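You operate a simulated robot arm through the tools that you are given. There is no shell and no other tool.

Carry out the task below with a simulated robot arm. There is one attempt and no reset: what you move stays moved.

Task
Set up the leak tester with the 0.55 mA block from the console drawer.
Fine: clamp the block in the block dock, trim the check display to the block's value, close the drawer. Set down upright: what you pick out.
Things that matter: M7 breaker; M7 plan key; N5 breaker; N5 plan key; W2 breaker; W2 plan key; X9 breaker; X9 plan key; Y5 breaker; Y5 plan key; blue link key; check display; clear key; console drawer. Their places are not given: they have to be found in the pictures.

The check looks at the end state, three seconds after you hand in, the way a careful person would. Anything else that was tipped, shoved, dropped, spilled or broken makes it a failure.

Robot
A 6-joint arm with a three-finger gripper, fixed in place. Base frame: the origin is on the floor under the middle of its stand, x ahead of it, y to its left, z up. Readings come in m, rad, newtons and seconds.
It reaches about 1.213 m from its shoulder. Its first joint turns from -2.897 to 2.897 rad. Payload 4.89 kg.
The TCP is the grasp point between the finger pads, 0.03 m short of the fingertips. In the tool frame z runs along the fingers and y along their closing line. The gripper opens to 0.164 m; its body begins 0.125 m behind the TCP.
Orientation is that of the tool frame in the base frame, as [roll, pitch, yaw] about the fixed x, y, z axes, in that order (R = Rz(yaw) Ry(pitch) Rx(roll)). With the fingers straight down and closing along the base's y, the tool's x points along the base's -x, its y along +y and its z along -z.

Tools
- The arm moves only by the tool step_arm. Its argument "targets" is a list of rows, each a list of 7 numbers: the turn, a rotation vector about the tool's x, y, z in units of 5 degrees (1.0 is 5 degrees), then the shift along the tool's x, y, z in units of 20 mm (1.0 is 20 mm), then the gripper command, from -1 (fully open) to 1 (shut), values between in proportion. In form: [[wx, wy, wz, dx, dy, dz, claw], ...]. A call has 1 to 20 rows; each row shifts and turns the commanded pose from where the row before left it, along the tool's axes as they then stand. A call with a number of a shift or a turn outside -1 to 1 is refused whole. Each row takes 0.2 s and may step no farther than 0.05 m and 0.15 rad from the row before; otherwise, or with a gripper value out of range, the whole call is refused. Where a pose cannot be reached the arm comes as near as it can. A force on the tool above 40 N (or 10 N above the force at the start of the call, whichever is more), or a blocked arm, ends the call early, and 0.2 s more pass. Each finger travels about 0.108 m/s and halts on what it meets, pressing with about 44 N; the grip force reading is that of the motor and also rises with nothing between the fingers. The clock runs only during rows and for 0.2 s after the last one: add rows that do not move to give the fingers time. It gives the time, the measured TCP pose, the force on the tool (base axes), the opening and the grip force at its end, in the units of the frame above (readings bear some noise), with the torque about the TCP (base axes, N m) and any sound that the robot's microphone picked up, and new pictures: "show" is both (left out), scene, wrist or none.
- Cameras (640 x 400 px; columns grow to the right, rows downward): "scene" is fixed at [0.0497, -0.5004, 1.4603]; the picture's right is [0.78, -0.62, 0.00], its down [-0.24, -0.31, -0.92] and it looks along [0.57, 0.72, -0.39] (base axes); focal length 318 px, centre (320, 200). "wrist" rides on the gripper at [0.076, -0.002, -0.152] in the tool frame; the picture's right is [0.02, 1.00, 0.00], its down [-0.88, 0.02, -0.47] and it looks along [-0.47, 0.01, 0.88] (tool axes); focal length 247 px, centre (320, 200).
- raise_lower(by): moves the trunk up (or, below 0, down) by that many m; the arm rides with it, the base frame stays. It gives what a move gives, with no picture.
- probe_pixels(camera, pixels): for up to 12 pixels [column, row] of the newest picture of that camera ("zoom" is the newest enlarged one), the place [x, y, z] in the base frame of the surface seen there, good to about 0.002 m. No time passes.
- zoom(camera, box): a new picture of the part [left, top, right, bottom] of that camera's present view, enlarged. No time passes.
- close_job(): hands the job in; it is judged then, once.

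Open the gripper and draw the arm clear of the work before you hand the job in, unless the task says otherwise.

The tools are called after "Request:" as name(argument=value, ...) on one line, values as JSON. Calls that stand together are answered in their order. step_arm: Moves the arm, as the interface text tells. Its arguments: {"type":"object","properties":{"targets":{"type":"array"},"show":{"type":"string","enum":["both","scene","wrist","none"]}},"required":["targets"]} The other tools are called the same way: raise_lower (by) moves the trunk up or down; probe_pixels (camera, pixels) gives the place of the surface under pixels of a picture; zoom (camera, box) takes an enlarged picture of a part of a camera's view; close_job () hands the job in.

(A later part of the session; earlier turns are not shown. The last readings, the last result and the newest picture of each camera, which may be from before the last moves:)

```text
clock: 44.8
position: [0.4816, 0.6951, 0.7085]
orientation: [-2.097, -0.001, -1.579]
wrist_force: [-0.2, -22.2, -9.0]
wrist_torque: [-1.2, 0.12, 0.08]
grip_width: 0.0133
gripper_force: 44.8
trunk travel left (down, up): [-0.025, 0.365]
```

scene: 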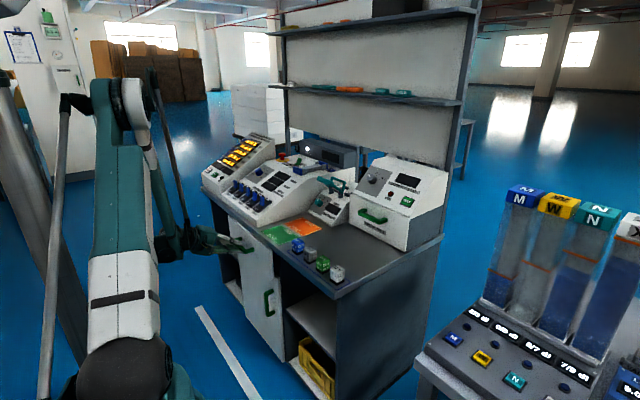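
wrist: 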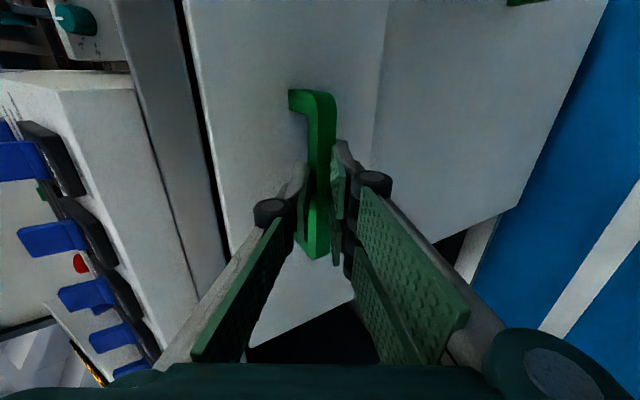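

Drawer is sliding well (x now 0.482). A small sideways force built up (−22 N in y), so I ease 0.6 mm that way and keep pulling.

Request:
step_arm(targets=[[0, 0, 0, 0.03, 0.02, 0, 1], [0, 0, 0, 0.004, 0.2, -0.345, 1], [0, 0, 0, 0.004, 0.2, -0.345, 1], [0, 0, 0, 0.004, 0.2, -0.345, 1], [0, 0, 0, 0.004, 0.2, -0.345, 1], [0, 0, 0, 0.004, 0.2, -0.345, 1], [0, 0, 0, 0.004, 0.2, -0.345, 1], [0, 0, 0, 0.004, 0.2, -0.345, 1], [0, 0, 0, 0, 0, 0, 1]], show="scene")

```text
clock: 46.9
position: [0.4249, 0.6957, 0.7092]
orientation: [-2.098, -0.002, -1.578]
wrist_force: [0.2, 0.8, -18.9]
wrist_torque: [-0.96, 0.29, 0.46]
grip_width: 0.0131
gripper_force: 45.7
trunk travel left (down, up): [-0.025, 0.365]
stopped in row 9: the force on the tool passed its limit at 41 N (the readings are from after the stop); the commanded pose is now the measured one
```

scene: 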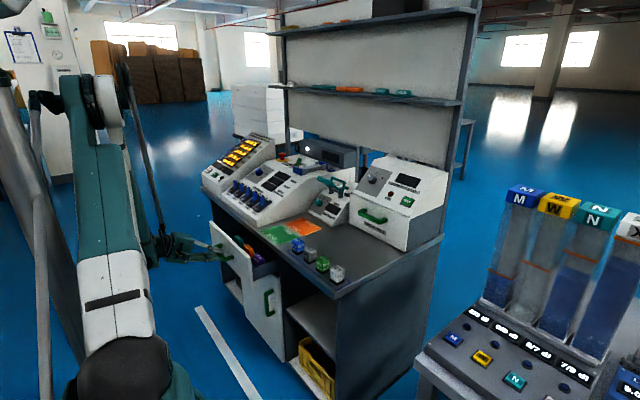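

The drawer is ~0.125 m open and coloured blocks appear inside at scene (245–265, 240–262). I ease the tool 2 mm down to relieve the z force and keep pulling.

Request:
step_arm(targets=[[0, 0, 0, 0.01, 0.07, 0.04, 1], [0, 0, 0, 0.004, 0.203, -0.343, 1], [0, 0, 0, 0.004, 0.203, -0.343, 1], [0, 0, 0, 0.004, 0.203, -0.343, 1], [0, 0, 0, 0.004, 0.203, -0.343, 1], [0, 0, 0, 0.004, 0.203, -0.343, 1], [0, 0, 0, 0.004, 0.203, -0.343, 1], [0, 0, 0, 0.004, 0.203, -0.343, 1], [0, 0, 0, 0, 0, 0, 1]], show="scene")

Request:
zoom(camera="scene", box=[200, 220, 300, 282])

```text
clock: 48.9
position: [0.3673, 0.6953, 0.7087]
orientation: [-2.094, -0.001, -1.575]
wrist_force: [-0.6, 0.5, 12.0]
wrist_torque: [-1.19, -0.21, -0.03]
grip_width: 0.013
gripper_force: 45.0
trunk travel left (down, up): [-0.025, 0.365]
stopped in row 9: the force on the tool passed its limit at 42 N (the readings are from after the stop); the commanded pose is now the measured one
```

scene: 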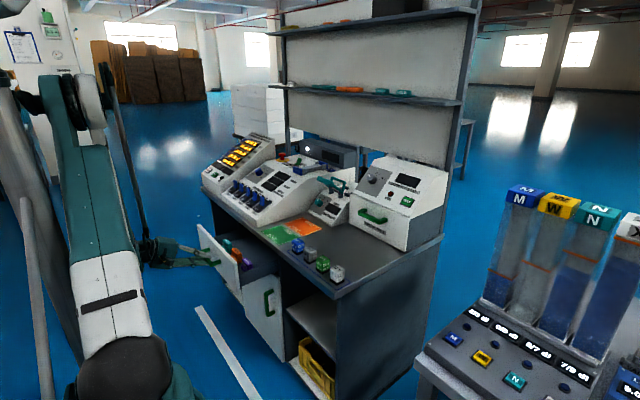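

```text
6.40 times, centred on (250, 251) of scene
```

zoom: 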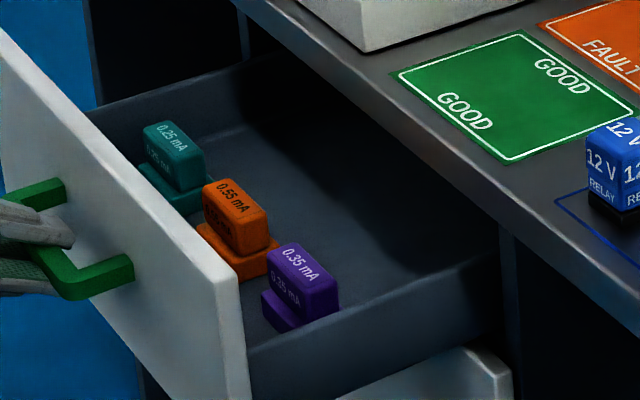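

Three blocks are visible: teal "0.25 mA", orange "0.55 mA" (middle), purple "0.35 mA". I probe their places.

Request:
probe_pixels(camera="zoom", pixels=[[235, 200], [260, 238], [222, 185], [208, 212], [235, 230], [268, 208], [262, 262], [170, 150], [305, 275], [350, 200], [200, 270], [180, 195]])

Request:
probe_pixels(camera="zoom", pixels=[[235, 340], [60, 110], [150, 225], [260, 370], [300, 330], [480, 280], [120, 100], [230, 85], [200, 255], [240, 275], [280, 320], [330, 300]])

```text
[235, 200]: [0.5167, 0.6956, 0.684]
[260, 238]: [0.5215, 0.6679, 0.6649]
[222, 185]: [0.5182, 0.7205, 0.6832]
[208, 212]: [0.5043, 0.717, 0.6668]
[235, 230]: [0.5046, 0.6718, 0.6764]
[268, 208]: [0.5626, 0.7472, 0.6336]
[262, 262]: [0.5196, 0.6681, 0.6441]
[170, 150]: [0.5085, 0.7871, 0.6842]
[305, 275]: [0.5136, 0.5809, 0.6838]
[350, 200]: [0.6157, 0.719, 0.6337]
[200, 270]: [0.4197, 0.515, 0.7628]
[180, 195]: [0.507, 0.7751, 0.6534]
```

```text
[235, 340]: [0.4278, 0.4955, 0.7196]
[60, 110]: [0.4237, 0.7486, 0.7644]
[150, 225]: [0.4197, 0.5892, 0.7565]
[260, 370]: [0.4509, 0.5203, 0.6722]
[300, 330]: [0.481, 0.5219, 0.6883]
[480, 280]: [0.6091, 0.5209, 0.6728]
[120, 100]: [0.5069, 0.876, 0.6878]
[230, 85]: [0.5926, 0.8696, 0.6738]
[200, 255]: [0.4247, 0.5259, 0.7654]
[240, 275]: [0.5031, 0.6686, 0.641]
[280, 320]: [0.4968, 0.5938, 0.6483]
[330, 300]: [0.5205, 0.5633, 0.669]
```

Orange "0.55 mA" block: top z≈0.684, x≈0.504–0.53, y≈0.668–0.72; the drawer floor is z≈0.634 and the front panel is now at x≈0.42 with its top at 0.766. I pull a bit farther for more working room clear of the desk edge.

Request:
step_arm(targets=[[0, 0, 0, 0.004, 0.15, -0.38, 1], [0, 0, 0, 0.004, 0.2, -0.345, 1], [0, 0, 0, 0.004, 0.2, -0.345, 1], [0, 0, 0, 0.004, 0.2, -0.345, 1], [0, 0, 0, 0.004, 0.2, -0.345, 1], [0, 0, 0, 0.004, 0.2, -0.345, 1], [0, 0, 0, 0.004, 0.2, -0.345, 1], [0, 0, 0, 0, 0, 0, 1]], show="scene")

```text
clock: 50.7
position: [0.3124, 0.6956, 0.7075]
orientation: [-2.096, -0.002, -1.576]
wrist_force: [-0.9, -6.4, -31.5]
wrist_torque: [-0.68, 0.42, 0.75]
grip_width: 0.0133
gripper_force: 45.2
trunk travel left (down, up): [-0.025, 0.365]
```

scene: 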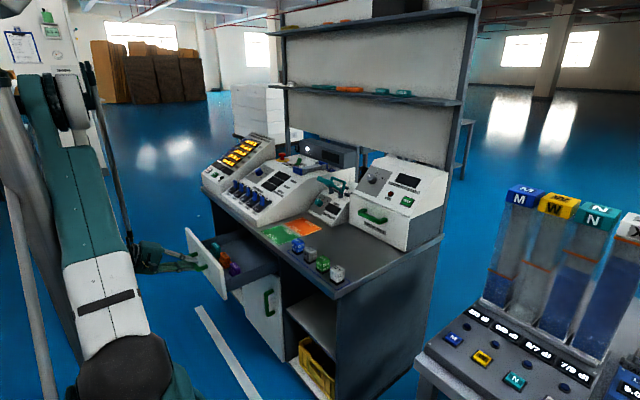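

The drawer is ~0.24 m open, enough. I release the handle by opening to 0.04 m and then retreat along the tool axis.

Request:
step_arm(targets=[[0, 0, 0, 0, 0, 0, 0.75], [0, 0, 0, 0, 0, 0, 0.55], [0, 0, 0, 0, 0, 0, 0.55], [0, 0, 0, 0, 0, 0, 0.55]], show="wrist")

```text
clock: 51.7
position: [0.3127, 0.6955, 0.7095]
orientation: [-2.095, 0.0, -1.576]
wrist_force: [-1.1, 0.6, 0.9]
wrist_torque: [0.0, -0.03, -0.01]
grip_width: 0.0367
gripper_force: 0.3
trunk travel left (down, up): [-0.025, 0.365]
```

wrist: 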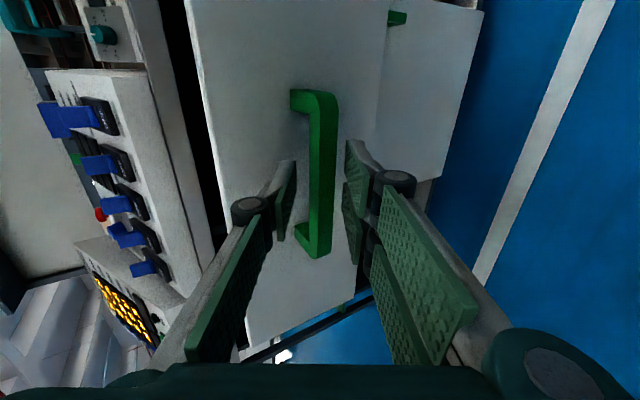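

The handle is free (opening 0.037). I back off along the tool axis, then pitch the tool to straight down while rising.

Request:
step_arm(targets=[[0, 0, 0, 0, 0, -1, 0.55], [0, 0, 0, 0, 0, -1, 0.55], [-1, 0, 0, 0, -0.866, -0.5, 0.5], [-1, 0, 0, 0, -0.819, -0.574, 0.3], [-1, 0, 0, 0, -0.766, -0.643, 0.1], [-1, 0, 0, 0, -0.707, -0.707, -0.1], [-1, 0, 0, 0, -0.643, -0.766, -0.1], [-1, 0, 0, 0, -0.574, -0.819, -0.1], [-1, 0, 0, 0, -0.5, -0.866, -0.1], [-1, 0, 0, 0, -0.423, -0.906, -0.1], [-1, 0, 0, 0, -0.342, -0.94, -0.1], [-1, 0, 0, 0, -0.259, -0.966, -0.1], [-1, 0, 0, 0, -0.174, -0.985, -0.1], [-1, 0, 0, 0, -0.087, -0.996, -0.1], [0, 0, 0, 0, 0, -1, -0.1], [0, 0, 0, 0, 0, -1, -0.1], [0, 0, 0, 0, 0, 0, -0.1]], show="both")

```text
clock: 53.7
position: [0.3122, 0.7625, 0.8248]
orientation: [-2.687, 0.001, -1.607]
wrist_force: [-2.2, 2.7, -0.5]
wrist_torque: [-0.23, -0.44, -0.12]
grip_width: 0.0903
gripper_force: 0.1
trunk travel left (down, up): [-0.025, 0.365]
stopped in row 9: the arm was blocked; the commanded pose is now the measured one
```

scene: 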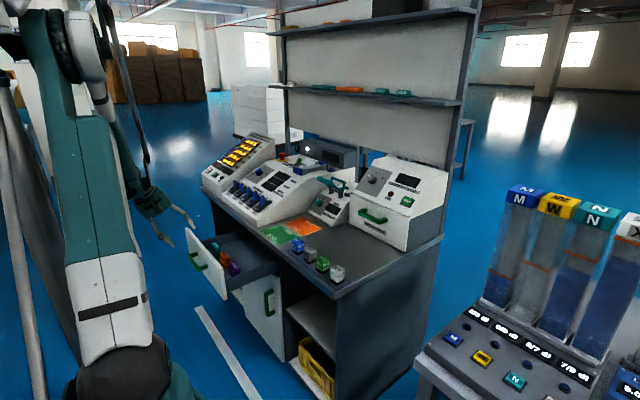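
wrist: 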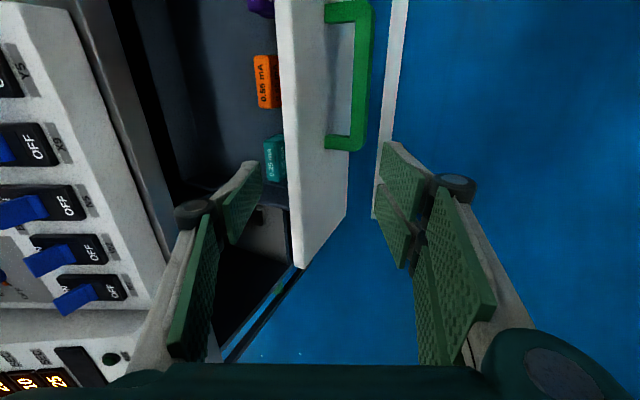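

The arm stopped as "blocked" in row 9 at (0.312, 0.763, 0.825), probably a wrist singularity; no contact force is shown and the drawer still looks at the same place. I continue gently upward without rotating.

Request:
step_arm(targets=[[0, 0, 0, 0, -0.438, -0.899, -0.1], [0, 0, 0, 0, -0.438, -0.899, -0.1], [0, 0, 0, 0, -0.438, -0.899, -0.1], [0, 0, 0, 0, -0.438, -0.899, -0.1], [0, 0, 0, 0, -0.438, -0.899, -0.1], [0, 0, 0, 0, 0, 0, -0.1]], show="both")

```text
clock: 55.3
position: [0.3438, 0.8067, 0.9006]
orientation: [-2.687, 0.001, -1.632]
wrist_force: [-1.9, 1.7, 0.3]
wrist_torque: [-0.15, -0.42, -0.05]
grip_width: 0.0901
gripper_force: 0.1
trunk travel left (down, up): [-0.025, 0.365]
stopped in row 6: the arm was blocked; the commanded pose is now the measured one
```

scene: 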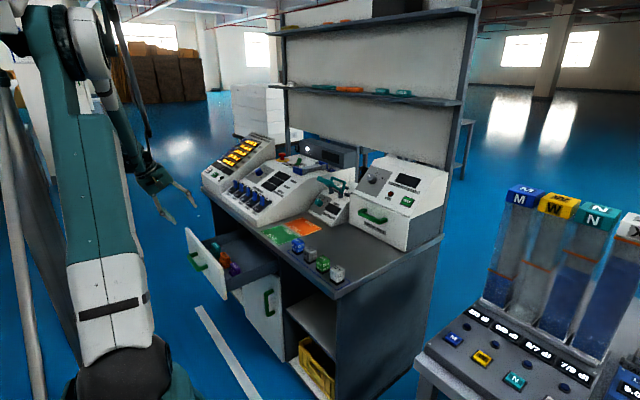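
wrist: 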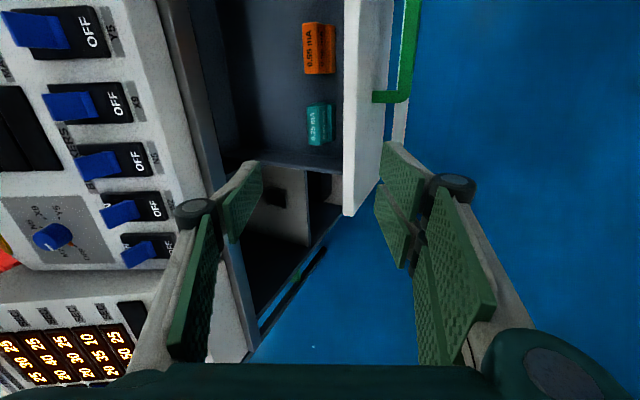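

Moving straight up also drifted and stopped, so some arm link seems to be meeting its own limit near the base. I move outward (+x) over the drawer at this height, where there is more room.

Request:
step_arm(targets=[[0, 0, 0, 0, -0.899, 0.438, -0.1], [0, 0, 0, 0, -0.899, 0.438, -0.1], [0, 0, 0, 0, -0.899, 0.438, -0.1], [0, 0, 0, 0, -0.899, 0.438, -0.1], [0, 0, 0, 0, 0, 0, -0.1]], show="both")

```text
clock: 56.5
position: [0.4168, 0.805, 0.9004]
orientation: [-2.687, 0.001, -1.624]
wrist_force: [0.6, 0.3, 0.4]
wrist_torque: [-0.03, -0.01, 0.01]
grip_width: 0.0901
gripper_force: 0.0
trunk travel left (down, up): [-0.025, 0.365]
```

scene: 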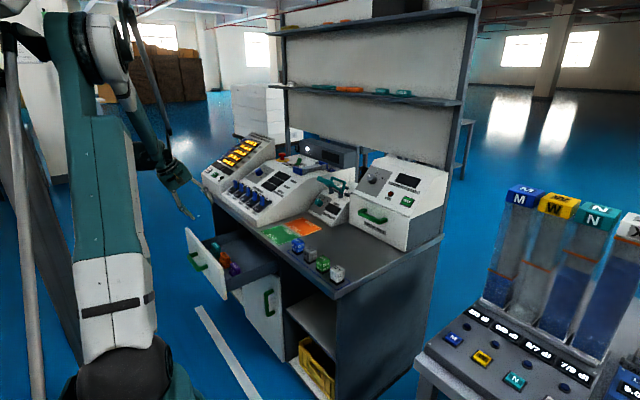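
wrist: 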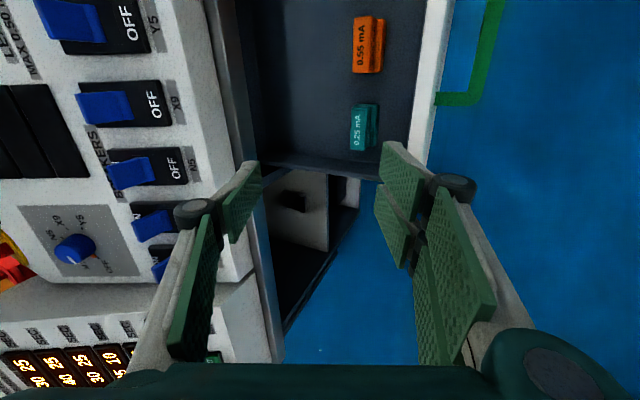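

Free again at (0.417, 0.805, 0.900). I finish pitching to straight-down while rising, then yaw back toward the standard orientation.

Request:
step_arm(targets=[[-1, 0, 0, 0, -0.438, -0.899, -0.1], [-1, 0, 0, 0, -0.358, -0.934, -0.1], [-1, 0, 0, 0, -0.276, -0.961, -0.1], [-1, 0, 0, 0, -0.191, -0.982, -0.1], [-1, 0, 0, 0, -0.105, -0.995, -0.1], [-0.2, 0, 0, 0, 0, -1, -0.1], [0, 0, 1, 0, 0, -1, -0.1], [0, 0, 1, 0, 0, -1, -0.1], [0, 0, 1, 0, 0, -1, -0.1], [0, 0, 1, 0, 0, -1, -0.1], [0, 0, 1, 0, 0, -1, -0.1], [0, 0, 1, 0, 0, -1, -0.1], [0, 0, 1, 0, 0, -1, -0.1], [0, 0, 1, 0, 0, -1, -0.1], [0, 0, 0, 0, 0, 0, -0.1]], show="both")

```text
clock: 59.7
position: [0.4183, 0.8016, 1.1817]
orientation: [-3.141, 0.004, -2.326]
wrist_force: [-0.5, -0.3, -0.4]
wrist_torque: [0.0, 0.02, -0.01]
grip_width: 0.0903
gripper_force: 0.1
trunk travel left (down, up): [-0.025, 0.365]
```

scene: 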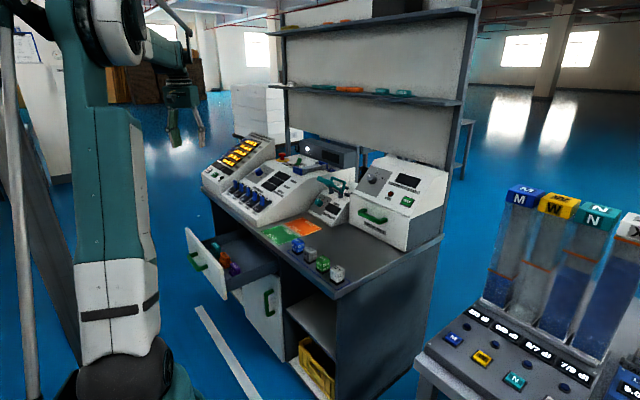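
wrist: 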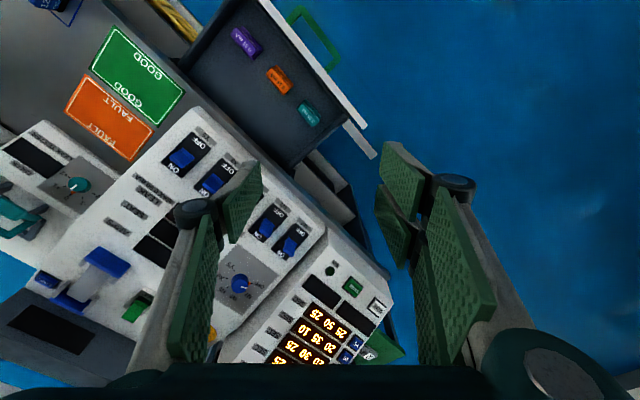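

Now I complete the yaw (47° more) and probe the shelves behind the desk to know the headroom.

Request:
step_arm(targets=[[0, 0, 1, 0, 0, 0, -0.1], [0, 0, 1, 0, 0, 0, -0.1], [0, 0, 1, 0, 0, 0, -0.1], [0, 0, 1, 0, 0, 0, -0.1], [0, 0, 1, 0, 0, 0, -0.1], [0, 0, 1, 0, 0, 0, -0.1], [0, 0, 1, 0, 0, 0, -0.1], [0, 0, 1, 0, 0, 0, -0.1], [0, 0, 1, 0, 0, 0, -0.1], [0, 0, 0.35, 0, 0, 0, -0.1], [0, 0, 0, 0, 0, 0, -0.1]], show="wrist")

Request:
probe_pixels(camera="scene", pixels=[[380, 97], [300, 88], [458, 103], [360, 22], [470, 12], [330, 155], [400, 130], [445, 160]])

Request:
raise_lower(by=0.1)

```text
clock: 62.1
position: [0.4163, 0.8029, 1.1811]
orientation: [-3.141, 0.002, -3.141]
wrist_force: [0.3, -0.4, -0.3]
wrist_torque: [0.02, 0.0, 0.03]
grip_width: 0.0902
gripper_force: 0.0
trunk travel left (down, up): [-0.025, 0.365]
```

wrist: 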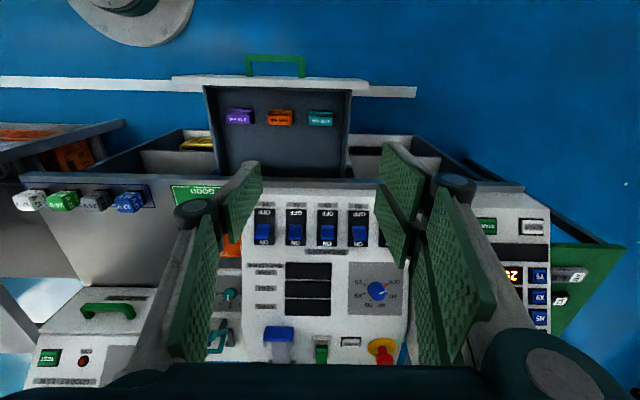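

```text
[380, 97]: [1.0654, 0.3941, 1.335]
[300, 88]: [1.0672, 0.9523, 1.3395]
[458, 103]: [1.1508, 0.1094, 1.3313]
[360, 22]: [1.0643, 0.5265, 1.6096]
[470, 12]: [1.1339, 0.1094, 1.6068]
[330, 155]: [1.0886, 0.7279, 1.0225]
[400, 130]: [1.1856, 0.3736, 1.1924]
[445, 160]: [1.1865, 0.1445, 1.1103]
```

```text
clock: 63.4
position: [0.417, 0.8034, 1.2803]
orientation: [-3.141, 0.003, -3.141]
wrist_force: [-0.3, -0.1, -0.6]
wrist_torque: [0.0, 0.02, -0.01]
grip_width: 0.09
gripper_force: 0.0
trunk travel left (down, up): [-0.125, 0.265]
```

The lower shelf's front edge is at x≈1.065, z≈1.335, so the wrist needs care above the dock. I move over the desk at z≈1.28 to look down at the tester's dock from close.

Request:
step_arm(targets=[[0, 0, 0, -0.96, -0.695, 0, -0.1], [0, 0, 0, -0.96, -0.695, 0, -0.1], [0, 0, 0, -0.96, -0.695, 0, -0.1], [0, 0, 0, -0.96, -0.695, 0, -0.1], [0, 0, 0, -0.96, -0.695, 0, -0.1], [0, 0, 0, -0.96, -0.695, 0, -0.1], [0, 0, 0, -0.96, -0.695, 0, -0.1], [0, 0, 0, -0.96, -0.695, 0, -0.1], [0, 0, 0, -0.96, -0.695, 0, -0.1], [0, 0, 0, -0.96, -0.695, 0, -0.1], [0, 0, 0, -0.96, -0.695, 0, -0.1], [0, 0, 0, -0.96, -0.695, 0, -0.1], [0, 0, 0, -0.96, -0.695, 0, -0.1], [0, 0, 0, -0.96, -0.695, 0, -0.1], [0, 0, 0, -0.96, -0.695, 0, -0.1], [0, 0, 0, -0.96, -0.695, 0, -0.1], [0, 0, 0, -0.96, -0.695, 0, -0.1], [0, 0, 0, -0.96, -0.695, 0, -0.1], [0, 0, 0, -0.96, -0.695, 0, -0.1], [0, 0, 0, 0, 0, 0, -0.1]], show="both")

```text
clock: 67.6
position: [0.7828, 0.5399, 1.2789]
orientation: [-3.142, 0.002, -3.14]
wrist_force: [1.1, -0.8, -1.0]
wrist_torque: [0.02, 0.05, 0.0]
grip_width: 0.0901
gripper_force: 0.0
trunk travel left (down, up): [-0.125, 0.265]
```

scene: 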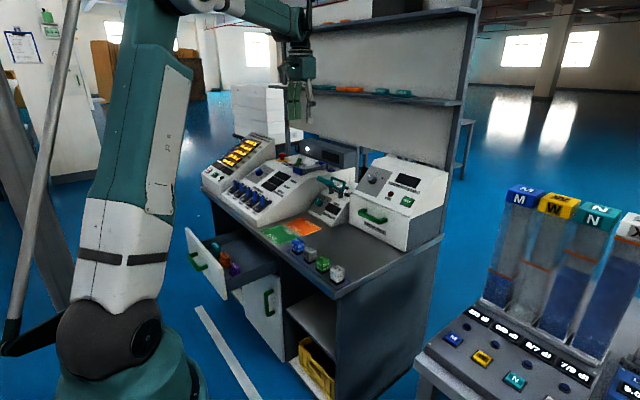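
wrist: 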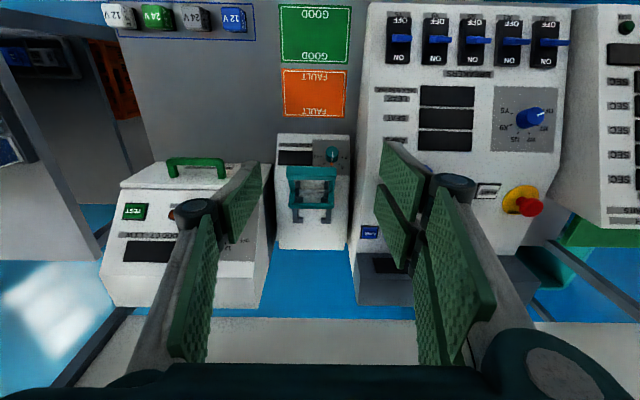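

The tester is centred at wrist (312, 190). I enlarge it and probe the dock's guides.

Request:
zoom(camera="wrist", box=[262, 125, 362, 255])

Request:
zoom(camera="scene", box=[310, 160, 360, 200])

```text
3.08 times, centred on (312, 190) of wrist
```

zoom: 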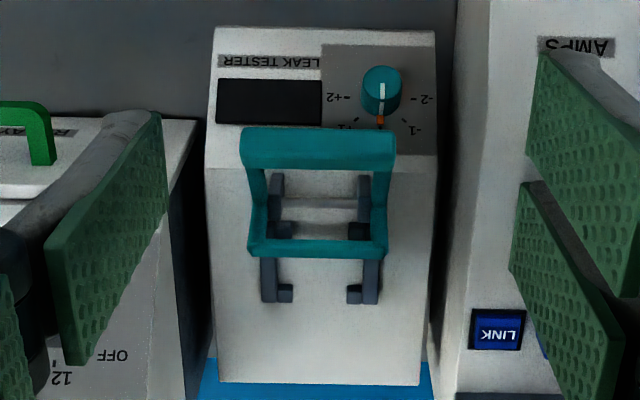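

```text
10.00 times, centred on (335, 180) of scene
```

zoom: 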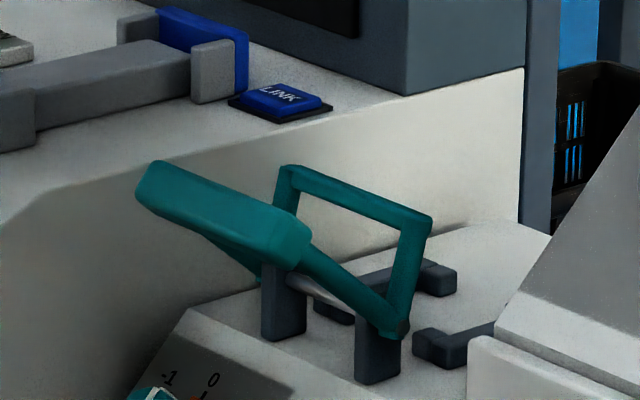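

I probe the dock brackets, the pivot axle, bail, and finger tips in this view.

Request:
zoom(camera="wrist", box=[292, 160, 336, 230])

Request:
probe_pixels(camera="wrist", pixels=[[306, 218], [347, 222], [304, 212], [308, 220], [322, 220], [325, 213], [325, 222], [308, 199], [321, 200], [314, 205], [314, 215], [314, 225]])

Request:
probe_pixels(camera="wrist", pixels=[[400, 155], [385, 200], [380, 180], [425, 225], [410, 262], [250, 175], [240, 220], [300, 205], [330, 205], [314, 172], [303, 172], [326, 172]])

```text
5.71 times, centred on (314, 195) of wrist
```

zoom: 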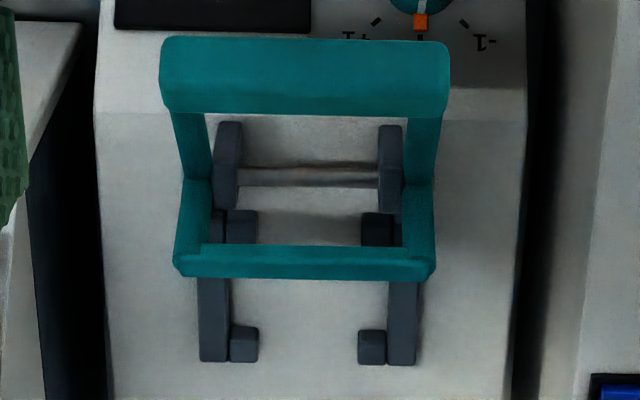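

```text
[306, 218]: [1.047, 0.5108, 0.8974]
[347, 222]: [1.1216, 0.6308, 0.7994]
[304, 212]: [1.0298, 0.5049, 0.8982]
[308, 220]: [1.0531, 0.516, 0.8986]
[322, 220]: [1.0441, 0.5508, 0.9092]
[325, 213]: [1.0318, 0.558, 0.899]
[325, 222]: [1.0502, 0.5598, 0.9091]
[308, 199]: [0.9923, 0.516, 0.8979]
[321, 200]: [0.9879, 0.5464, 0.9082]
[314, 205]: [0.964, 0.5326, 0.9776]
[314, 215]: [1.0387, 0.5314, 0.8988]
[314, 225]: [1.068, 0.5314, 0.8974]
```

```text
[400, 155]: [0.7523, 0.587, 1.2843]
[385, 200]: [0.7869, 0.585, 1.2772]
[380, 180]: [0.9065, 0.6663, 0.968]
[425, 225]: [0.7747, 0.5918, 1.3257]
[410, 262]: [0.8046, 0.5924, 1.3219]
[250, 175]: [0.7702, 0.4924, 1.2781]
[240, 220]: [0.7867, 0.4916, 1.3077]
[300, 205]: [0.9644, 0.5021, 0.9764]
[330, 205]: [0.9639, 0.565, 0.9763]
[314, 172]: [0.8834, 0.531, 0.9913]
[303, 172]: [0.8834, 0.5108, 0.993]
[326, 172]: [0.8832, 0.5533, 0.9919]
```

The dock pocket is between two C-brackets: roughly x 0.996–1.042, y 0.492–0.560, centre near (1.019, 0.526), deck z≈0.898; the bail bar stands at x≈0.965, z≈0.977. I measure the finger pads' widths for clearance.

Request:
zoom(camera="wrist", box=[340, 130, 500, 280])

Request:
probe_pixels(camera="wrist", pixels=[[387, 145], [422, 178], [383, 175], [420, 210], [378, 190], [410, 230], [380, 225], [408, 265], [255, 168], [258, 195], [225, 205], [228, 240]])

```text
2.67 times, centred on (420, 205) of wrist
```

zoom: 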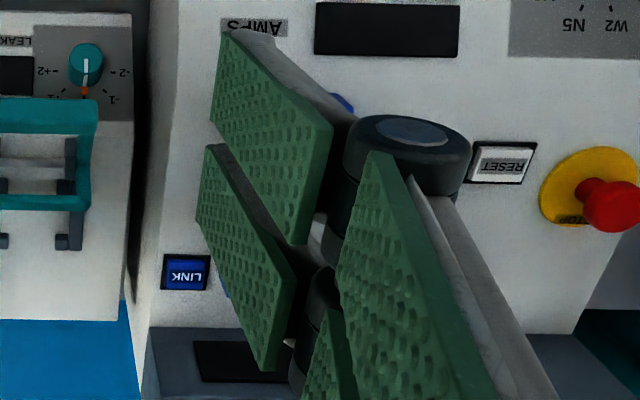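

```text
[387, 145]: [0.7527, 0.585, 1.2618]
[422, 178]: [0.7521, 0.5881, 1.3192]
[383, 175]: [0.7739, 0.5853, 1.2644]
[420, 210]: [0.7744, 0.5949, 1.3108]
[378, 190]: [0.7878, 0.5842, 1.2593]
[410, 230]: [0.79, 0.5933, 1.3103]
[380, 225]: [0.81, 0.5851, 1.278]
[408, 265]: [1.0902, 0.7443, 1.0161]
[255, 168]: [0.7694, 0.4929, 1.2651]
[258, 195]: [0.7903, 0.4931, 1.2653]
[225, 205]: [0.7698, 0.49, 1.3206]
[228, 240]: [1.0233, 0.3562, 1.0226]
```

Fingers: the two-finger side spans ±0.03 m along tool x, the single finger ±0.0125. I test reach above the dock with a 15° forward lean (to stay clear of the shelf), staying at z≈1.10, well above the bail.

Request:
step_arm(targets=[[0, -1, 0, -0.9, 0, 0.3, -0.1], [0, -1, 0, -0.9, 0, 0.3, -0.1], [0, -1, 0, -0.9, 0, 0.3, -0.1], [0, 0, 0, -0.75, -0.1, 0.5, -0.1], [0, 0, 0, -0.75, -0.1, 0.5, -0.1], [0, 0, 0, -0.75, -0.1, 0.5, -0.1], [0, 0, 0, -0.75, -0.1, 0.5, -0.1], [0, 0, 0, -0.75, -0.1, 0.5, -0.1], [0, 0, 0, -0.75, -0.1, 0.5, -0.1], [0, 0, 0, -0.75, -0.1, 0.5, -0.1], [0, 0, 0, 0, 0, 0, -0.1]], show="both")

```text
clock: 70.0
position: [0.9572, 0.526, 1.2272]
orientation: [-3.141, 0.265, -3.139]
wrist_force: [-0.3, -0.3, -1.1]
wrist_torque: [-0.04, 0.05, -0.01]
grip_width: 0.0902
gripper_force: 0.0
trunk travel left (down, up): [-0.125, 0.265]
```

scene: 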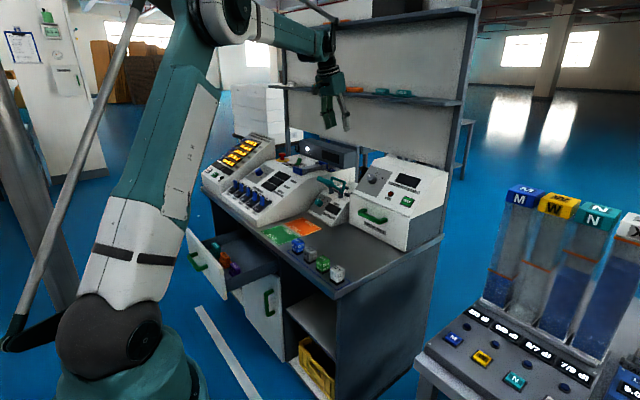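
wrist: 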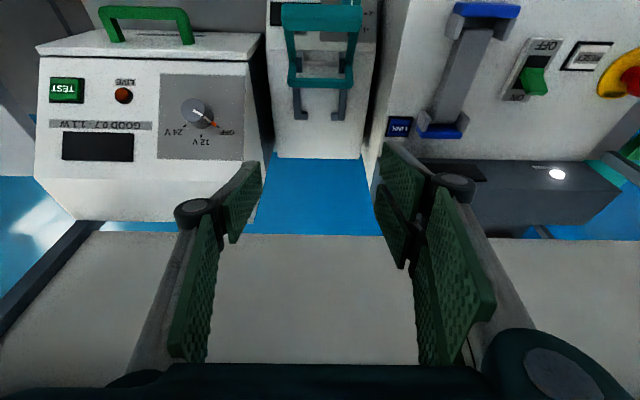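

Reach is fine so far at (0.957, 0.526, 1.227). The dock is now seen from above at wrist (320, 90); I measure its brackets again from this better angle.

Request:
zoom(camera="wrist", box=[270, 0, 380, 130])

```text
3.08 times, centred on (325, 65) of wrist
```

zoom: 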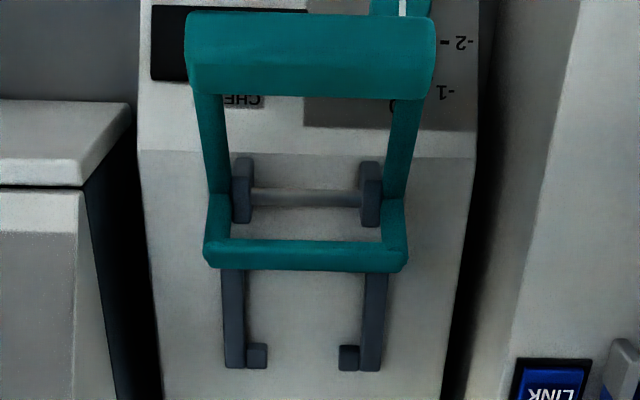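

I probe bracket edges through this zoom.

Request:
probe_pixels(camera="zoom", pixels=[[225, 310], [241, 310], [248, 357], [264, 357], [342, 357], [357, 360], [367, 310], [384, 310], [257, 347], [257, 366], [350, 349], [350, 367]])

Request:
probe_pixels(camera="zoom", pixels=[[305, 244], [305, 256], [305, 268], [210, 256], [402, 256], [242, 190], [370, 190], [305, 198], [215, 190], [395, 190], [310, 60], [310, 20]])

```text
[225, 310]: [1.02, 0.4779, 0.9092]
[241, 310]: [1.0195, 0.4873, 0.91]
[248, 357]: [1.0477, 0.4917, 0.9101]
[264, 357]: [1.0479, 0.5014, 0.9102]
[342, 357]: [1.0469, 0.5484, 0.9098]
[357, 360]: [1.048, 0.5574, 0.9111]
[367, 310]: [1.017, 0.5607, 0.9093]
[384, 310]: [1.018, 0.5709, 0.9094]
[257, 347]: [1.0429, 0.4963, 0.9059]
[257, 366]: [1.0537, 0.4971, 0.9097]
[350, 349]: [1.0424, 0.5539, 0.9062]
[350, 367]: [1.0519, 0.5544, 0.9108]
```

```text
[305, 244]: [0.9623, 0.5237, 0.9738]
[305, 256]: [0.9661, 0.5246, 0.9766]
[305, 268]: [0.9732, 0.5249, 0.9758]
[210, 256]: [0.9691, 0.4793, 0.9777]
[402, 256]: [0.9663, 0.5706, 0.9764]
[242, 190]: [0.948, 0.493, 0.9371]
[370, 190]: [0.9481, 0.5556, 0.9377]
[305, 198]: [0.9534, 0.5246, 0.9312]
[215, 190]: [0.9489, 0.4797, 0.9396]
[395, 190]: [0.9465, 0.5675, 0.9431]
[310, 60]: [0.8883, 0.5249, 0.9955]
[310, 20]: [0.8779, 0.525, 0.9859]
```

Pocket: y 0.489–0.5605 (centre 0.525), back hooks' inner face x≈1.042, front hooks' inner face about 0.996; centre ≈ (1.019, 0.525). Pivot is near (0.953, 0.931). I test reach down to z≈1.05 above the dock.

Request:
step_arm(targets=[[0, 0, 0, -0.048, 0, 0.93, -0.1], [0, 0, 0, -0.048, 0, 0.93, -0.1], [0, 0, 0, -0.048, 0, 0.93, -0.1], [0, 0, 0, -0.048, 0, 0.93, -0.1], [0, 0, 0, -0.048, 0, 0.93, -0.1], [0, 0, 0, -0.048, 0, 0.93, -0.1], [0, 0, 0, -0.048, 0, 0.93, -0.1], [0, 0, 0, -0.048, 0, 0.93, -0.1], [0, 0, 0, -0.048, 0, 0.93, -0.1], [0, 0, 0, 0, 0, 0, -0.1]], show="both")

```text
clock: 72.2
position: [1.0107, 0.525, 1.0693]
orientation: [3.141, 0.263, -3.138]
wrist_force: [-1.0, -0.6, 0.3]
wrist_torque: [0.0, 0.0, -0.01]
grip_width: 0.0902
gripper_force: 0.1
trunk travel left (down, up): [-0.125, 0.265]
```

scene: 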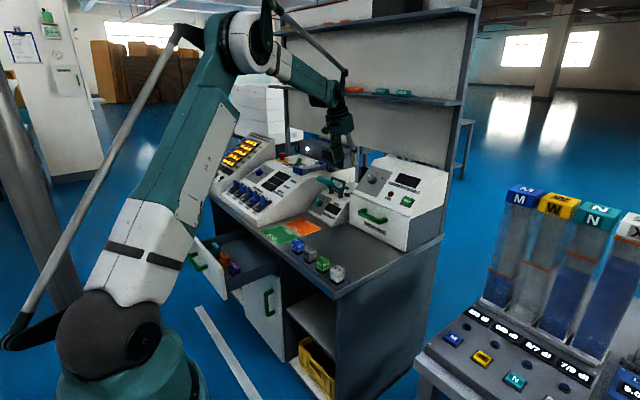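
wrist: 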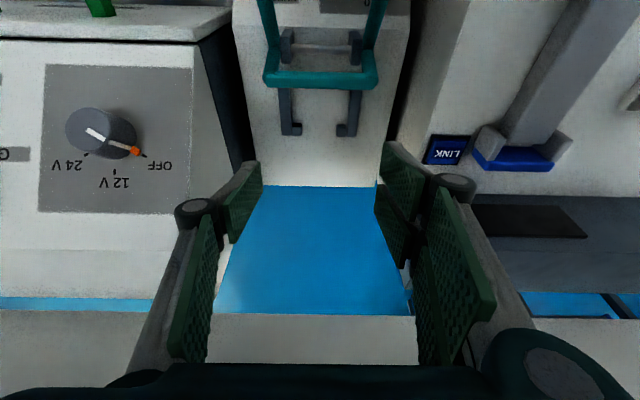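

The arm reaches above the dock well with the 15° lean. Now I retreat upward and head back to the drawer, keeping this orientation so the block will sit flat in the dock.

Request:
step_arm(targets=[[0, 0, 0, 0, 0, -1, -0.1], [0, 0, 0, 0, 0, -1, -0.1], [0, 0, 0, 0, 0, -1, -0.1], [0, 0, 0, 0, 0, -1, -0.1], [0, 0, 0, 0, 0, -1, -0.1], [0, 0, 0, 0, 0, -1, -0.1], [0, 0, 0, 0, 0, -1, -0.1], [0, 0, 0, 1, 0.3, -0.27, -0.1], [0, 0, 0, 1, 0.3, -0.27, -0.1], [0, 0, 0, 1, 0.3, -0.27, -0.1], [0, 0, 0, 1, 0.3, -0.27, -0.1], [0, 0, 0, 1, 0.3, -0.27, -0.1], [0, 0, 0, 1, 0.3, -0.27, -0.1], [0, 0, 0, 1, 0.3, -0.27, -0.1], [0, 0, 0, 1, 0.3, -0.27, -0.1], [0, 0, 0, 1, 0.3, -0.27, -0.1], [0, 0, 0, 1, 0.3, -0.27, -0.1], [0, 0, 0, 1, 0.3, -0.27, -0.1], [0, 0, 0, 1, 0.3, -0.27, -0.1], [0, 0, 0, 1, 0.3, -0.27, -0.1]], show="none")

Request:
step_arm(targets=[[0, 0, 0, 1, 0.3, -0.27, -0.1], [0, 0, 0, 1, 0.3, -0.27, -0.1], [0, 0, 0, 1, 0.3, -0.27, -0.1], [0, 0, 0, 1, 0.3, -0.27, -0.1], [0, 0, 0, 1, 0.3, -0.27, -0.1], [0, 0, 0, 1, 0.3, -0.27, -0.1], [0, 0, 0, 1, 0.3, -0.27, -0.1], [0, 0, 0, 1, 0.3, -0.27, -0.1], [0, 0, 0, 1, 0.3, -0.27, -0.1], [0, 0, 0, 1, 0.3, -0.27, -0.1], [0, 0, 0, 1, 0.3, -0.27, -0.1], [0, 0, 0, 1, 0.3, -0.27, -0.1], [0, 0, 0, 1, 0.3, -0.27, -0.1], [0, 0, 0, 0, 0, 0, -0.1]], show="both")

```text
clock: 76.4
position: [0.7028, 0.6068, 1.2035]
orientation: [-3.141, 0.265, -3.138]
wrist_force: [1.2, -0.5, -0.4]
wrist_torque: [0.07, 0.08, 0.02]
grip_width: 0.09
gripper_force: 0.0
trunk travel left (down, up): [-0.125, 0.265]
```

```text
clock: 79.4
position: [0.4332, 0.6787, 1.2039]
orientation: [3.141, 0.264, -3.141]
wrist_force: [0.5, -0.3, -0.2]
wrist_torque: [0.04, 0.04, 0.0]
grip_width: 0.0902
gripper_force: 0.0
trunk travel left (down, up): [-0.125, 0.265]
```

scene: 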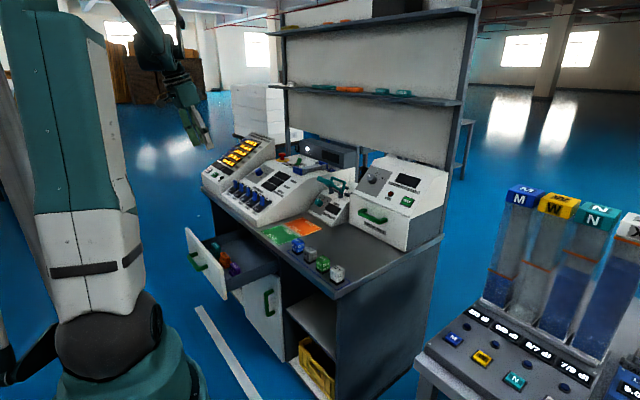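
wrist: 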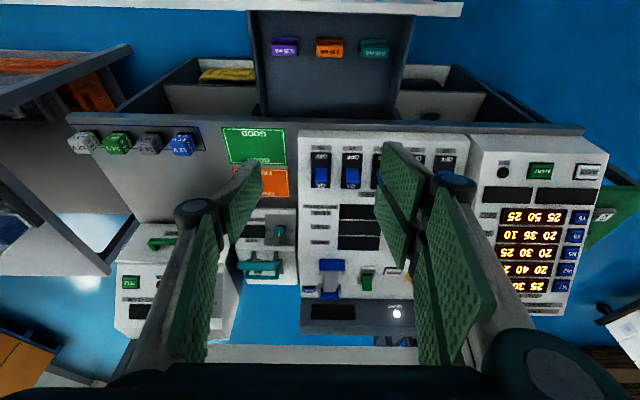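

I'm above the drawer; the orange block is at wrist (330, 48). I zoom in and measure the block and the drawer panel.

Request:
zoom(camera="wrist", box=[260, 0, 400, 88])

```text
4.55 times, centred on (330, 44) of wrist
```

zoom: 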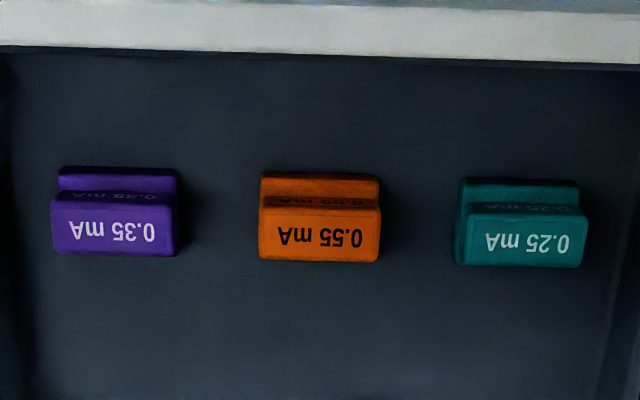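

The block is L-shaped: a low foot on the robot side and a taller labelled part behind it. I probe its edges.

Request:
probe_pixels(camera="zoom", pixels=[[264, 235], [375, 238], [320, 212], [320, 256], [320, 180], [266, 182], [376, 186], [320, 195], [320, 150], [320, 300], [320, 25], [320, 48]])

Request:
probe_pixels(camera="zoom", pixels=[[262, 205], [378, 208], [262, 258], [378, 262], [320, 174], [264, 176], [376, 178], [182, 240], [455, 240], [440, 240], [200, 230], [320, 58]])

```text
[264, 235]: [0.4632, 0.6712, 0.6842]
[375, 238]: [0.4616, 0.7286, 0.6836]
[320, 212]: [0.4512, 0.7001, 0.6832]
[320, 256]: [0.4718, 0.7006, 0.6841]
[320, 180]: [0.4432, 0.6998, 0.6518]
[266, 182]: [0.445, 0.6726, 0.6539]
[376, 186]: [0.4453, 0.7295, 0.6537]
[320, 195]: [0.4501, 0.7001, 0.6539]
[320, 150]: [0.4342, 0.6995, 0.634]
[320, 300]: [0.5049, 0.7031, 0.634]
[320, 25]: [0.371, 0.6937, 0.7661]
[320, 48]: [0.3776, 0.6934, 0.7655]
```

```text
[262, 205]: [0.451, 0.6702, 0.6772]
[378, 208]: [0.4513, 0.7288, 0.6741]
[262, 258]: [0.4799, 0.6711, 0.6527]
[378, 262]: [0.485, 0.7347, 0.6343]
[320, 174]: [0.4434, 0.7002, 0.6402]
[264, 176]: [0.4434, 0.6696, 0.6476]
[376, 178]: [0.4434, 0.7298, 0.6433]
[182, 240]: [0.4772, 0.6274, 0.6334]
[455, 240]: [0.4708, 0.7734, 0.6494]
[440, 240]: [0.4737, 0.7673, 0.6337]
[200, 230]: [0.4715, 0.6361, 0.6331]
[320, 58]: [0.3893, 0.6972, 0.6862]
```

Block geometry: foot x 0.443–0.481, y 0.670–0.730, z 0.634–0.654; upper part x≈0.4505–0.4735, y 0.671–0.729, top 0.684. Centre (0.462, 0.700). I descend to z≈0.80 above it with the fingers at ~0.075 m.

Request:
step_arm(targets=[[0, 0, 0, 0.19, 0.0525, 0.984, 0.085], [0, 0, 0, 0.19, 0.0525, 0.984, 0.085], [0, 0, 0, 0.19, 0.0525, 0.984, 0.085], [0, 0, 0, 0.19, 0.0525, 0.984, 0.085], [0, 0, 0, 0.19, 0.0525, 0.984, 0.085], [0, 0, 0, 0.19, 0.0525, 0.984, 0.085], [0, 0, 0, 0.19, 0.0525, 0.984, 0.085], [0, 0, 0, 0.19, 0.0525, 0.984, 0.085], [0, 0, 0, 0.19, 0.0525, 0.984, 0.085], [0, 0, 0, 0.19, 0.0525, 0.984, 0.085], [0, 0, 0, 0.19, 0.0525, 0.984, 0.085], [0, 0, 0, 0.19, 0.0525, 0.984, 0.085], [0, 0, 0, 0.19, 0.0525, 0.984, 0.085], [0, 0, 0, 0.19, 0.0525, 0.984, 0.085], [0, 0, 0, 0.19, 0.0525, 0.984, 0.085], [0, 0, 0, 0.19, 0.0525, 0.984, 0.085], [0, 0, 0, 0.19, 0.0525, 0.984, 0.085], [0, 0, 0, 0.19, 0.0525, 0.984, 0.085], [0, 0, 0, 0, 0, 0, 0.085]], show="both")

```text
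clock: 83.4
position: [0.462, 0.6991, 0.8453]
orientation: [-3.142, 0.264, -3.14]
wrist_force: [0.1, 0.0, 0.6]
wrist_torque: [-0.02, 0.02, 0.0]
grip_width: 0.0752
gripper_force: 0.1
trunk travel left (down, up): [-0.125, 0.265]
```

scene: 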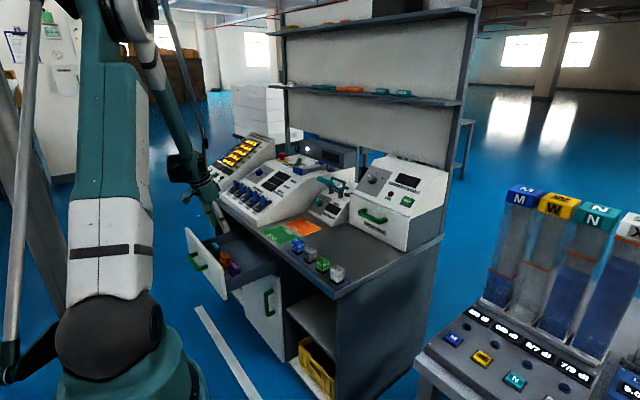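
wrist: 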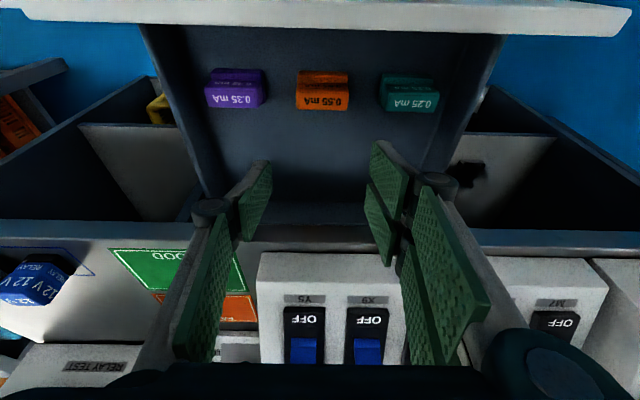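

Now at (0.462, 0.699, 0.845). I re-measure the orange block from this closer view before the final descent.

Request:
zoom(camera="wrist", box=[270, 50, 370, 130])

Request:
probe_pixels(camera="wrist", pixels=[[297, 97], [346, 99], [322, 90], [322, 105], [322, 76], [299, 76], [348, 78], [322, 73], [265, 95], [381, 95], [239, 95], [409, 95]])

```text
5.00 times, centred on (320, 90) of wrist
```

zoom: 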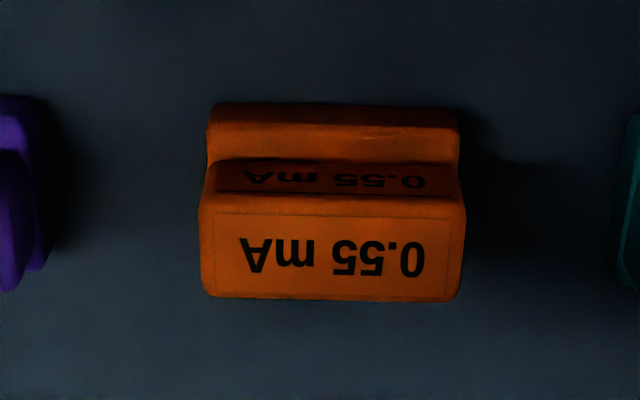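

```text
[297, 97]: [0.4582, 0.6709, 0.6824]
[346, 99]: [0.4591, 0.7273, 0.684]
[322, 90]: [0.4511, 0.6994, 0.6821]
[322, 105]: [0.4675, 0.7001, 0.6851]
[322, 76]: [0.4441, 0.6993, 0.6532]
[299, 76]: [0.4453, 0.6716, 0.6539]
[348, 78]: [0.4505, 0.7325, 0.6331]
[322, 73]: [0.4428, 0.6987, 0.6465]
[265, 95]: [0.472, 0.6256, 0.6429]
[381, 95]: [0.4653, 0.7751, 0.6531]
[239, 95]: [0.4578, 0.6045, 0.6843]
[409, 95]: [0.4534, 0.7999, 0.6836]
```

The block is centred at y≈0.700 as expected. I descend straight down 0.157 m to TCP z≈0.688, fingers on either side (neighbours have ~0.04 m gaps).

Request:
step_arm(targets=[[0, 0, 0, 0.205, 0.005, 0.758, 0.085], [0, 0, 0, 0.205, 0.005, 0.758, 0.085], [0, 0, 0, 0.205, 0.005, 0.758, 0.085], [0, 0, 0, 0.205, 0.005, 0.758, 0.085], [0, 0, 0, 0.205, 0.005, 0.758, 0.085], [0, 0, 0, 0.205, 0.005, 0.758, 0.085], [0, 0, 0, 0.205, 0.005, 0.758, 0.085], [0, 0, 0, 0.205, 0.005, 0.758, 0.085], [0, 0, 0, 0.205, 0.005, 0.758, 0.085], [0, 0, 0, 0.205, 0.005, 0.758, 0.085], [0, 0, 0, 0, 0, 0, 0.085]], show="both")

```text
clock: 85.8
position: [0.4599, 0.7025, 0.6861]
orientation: [3.141, 0.263, -3.14]
wrist_force: [0.3, 0.1, 0.1]
wrist_torque: [0.02, -0.02, 0.0]
grip_width: 0.0754
gripper_force: 0.1
trunk travel left (down, up): [-0.125, 0.265]
```

scene: 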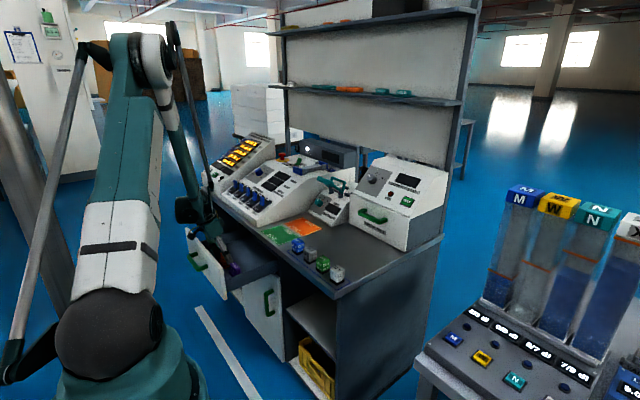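
wrist: 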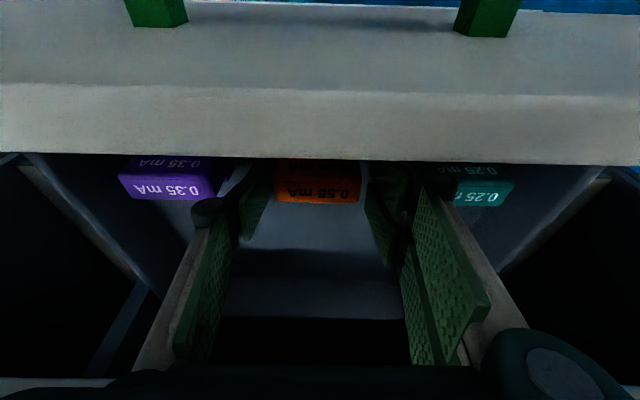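

The orange block sits between the fingers. I centre 2.5 mm in y and close the gripper on it.

Request:
step_arm(targets=[[0, 0, 0, -0.05, -0.125, 0, 0.085], [0, 0, 0, 0, 0, 0, 0.2], [0, 0, 0, 0, 0, 0, 0.3], [0, 0, 0, 0, 0, 0, 0.4], [0, 0, 0, 0, 0, 0, 0.5], [0, 0, 0, 0, 0, 0, 0.5]], show="both")

```text
clock: 87.2
position: [0.4607, 0.698, 0.6856]
orientation: [-3.141, 0.264, -3.14]
wrist_force: [1.0, 0.3, 0.6]
wrist_torque: [0.05, -0.04, -0.03]
grip_width: 0.0615
gripper_force: 44.0
trunk travel left (down, up): [-0.125, 0.265]
```

scene: 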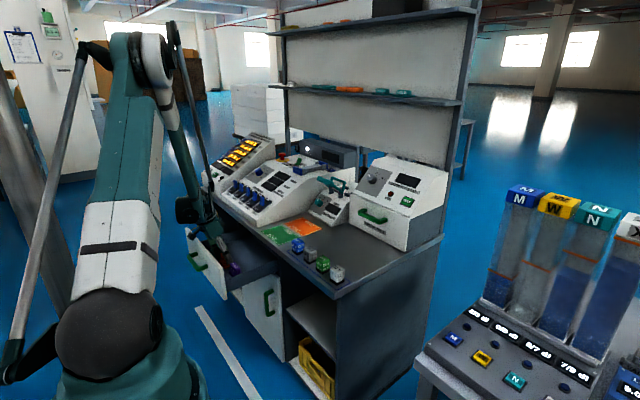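
wrist: 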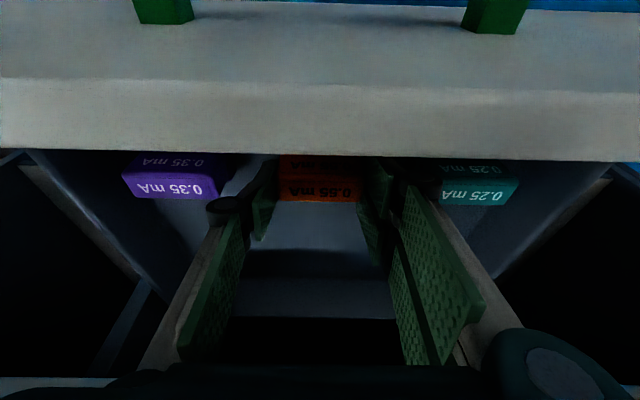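

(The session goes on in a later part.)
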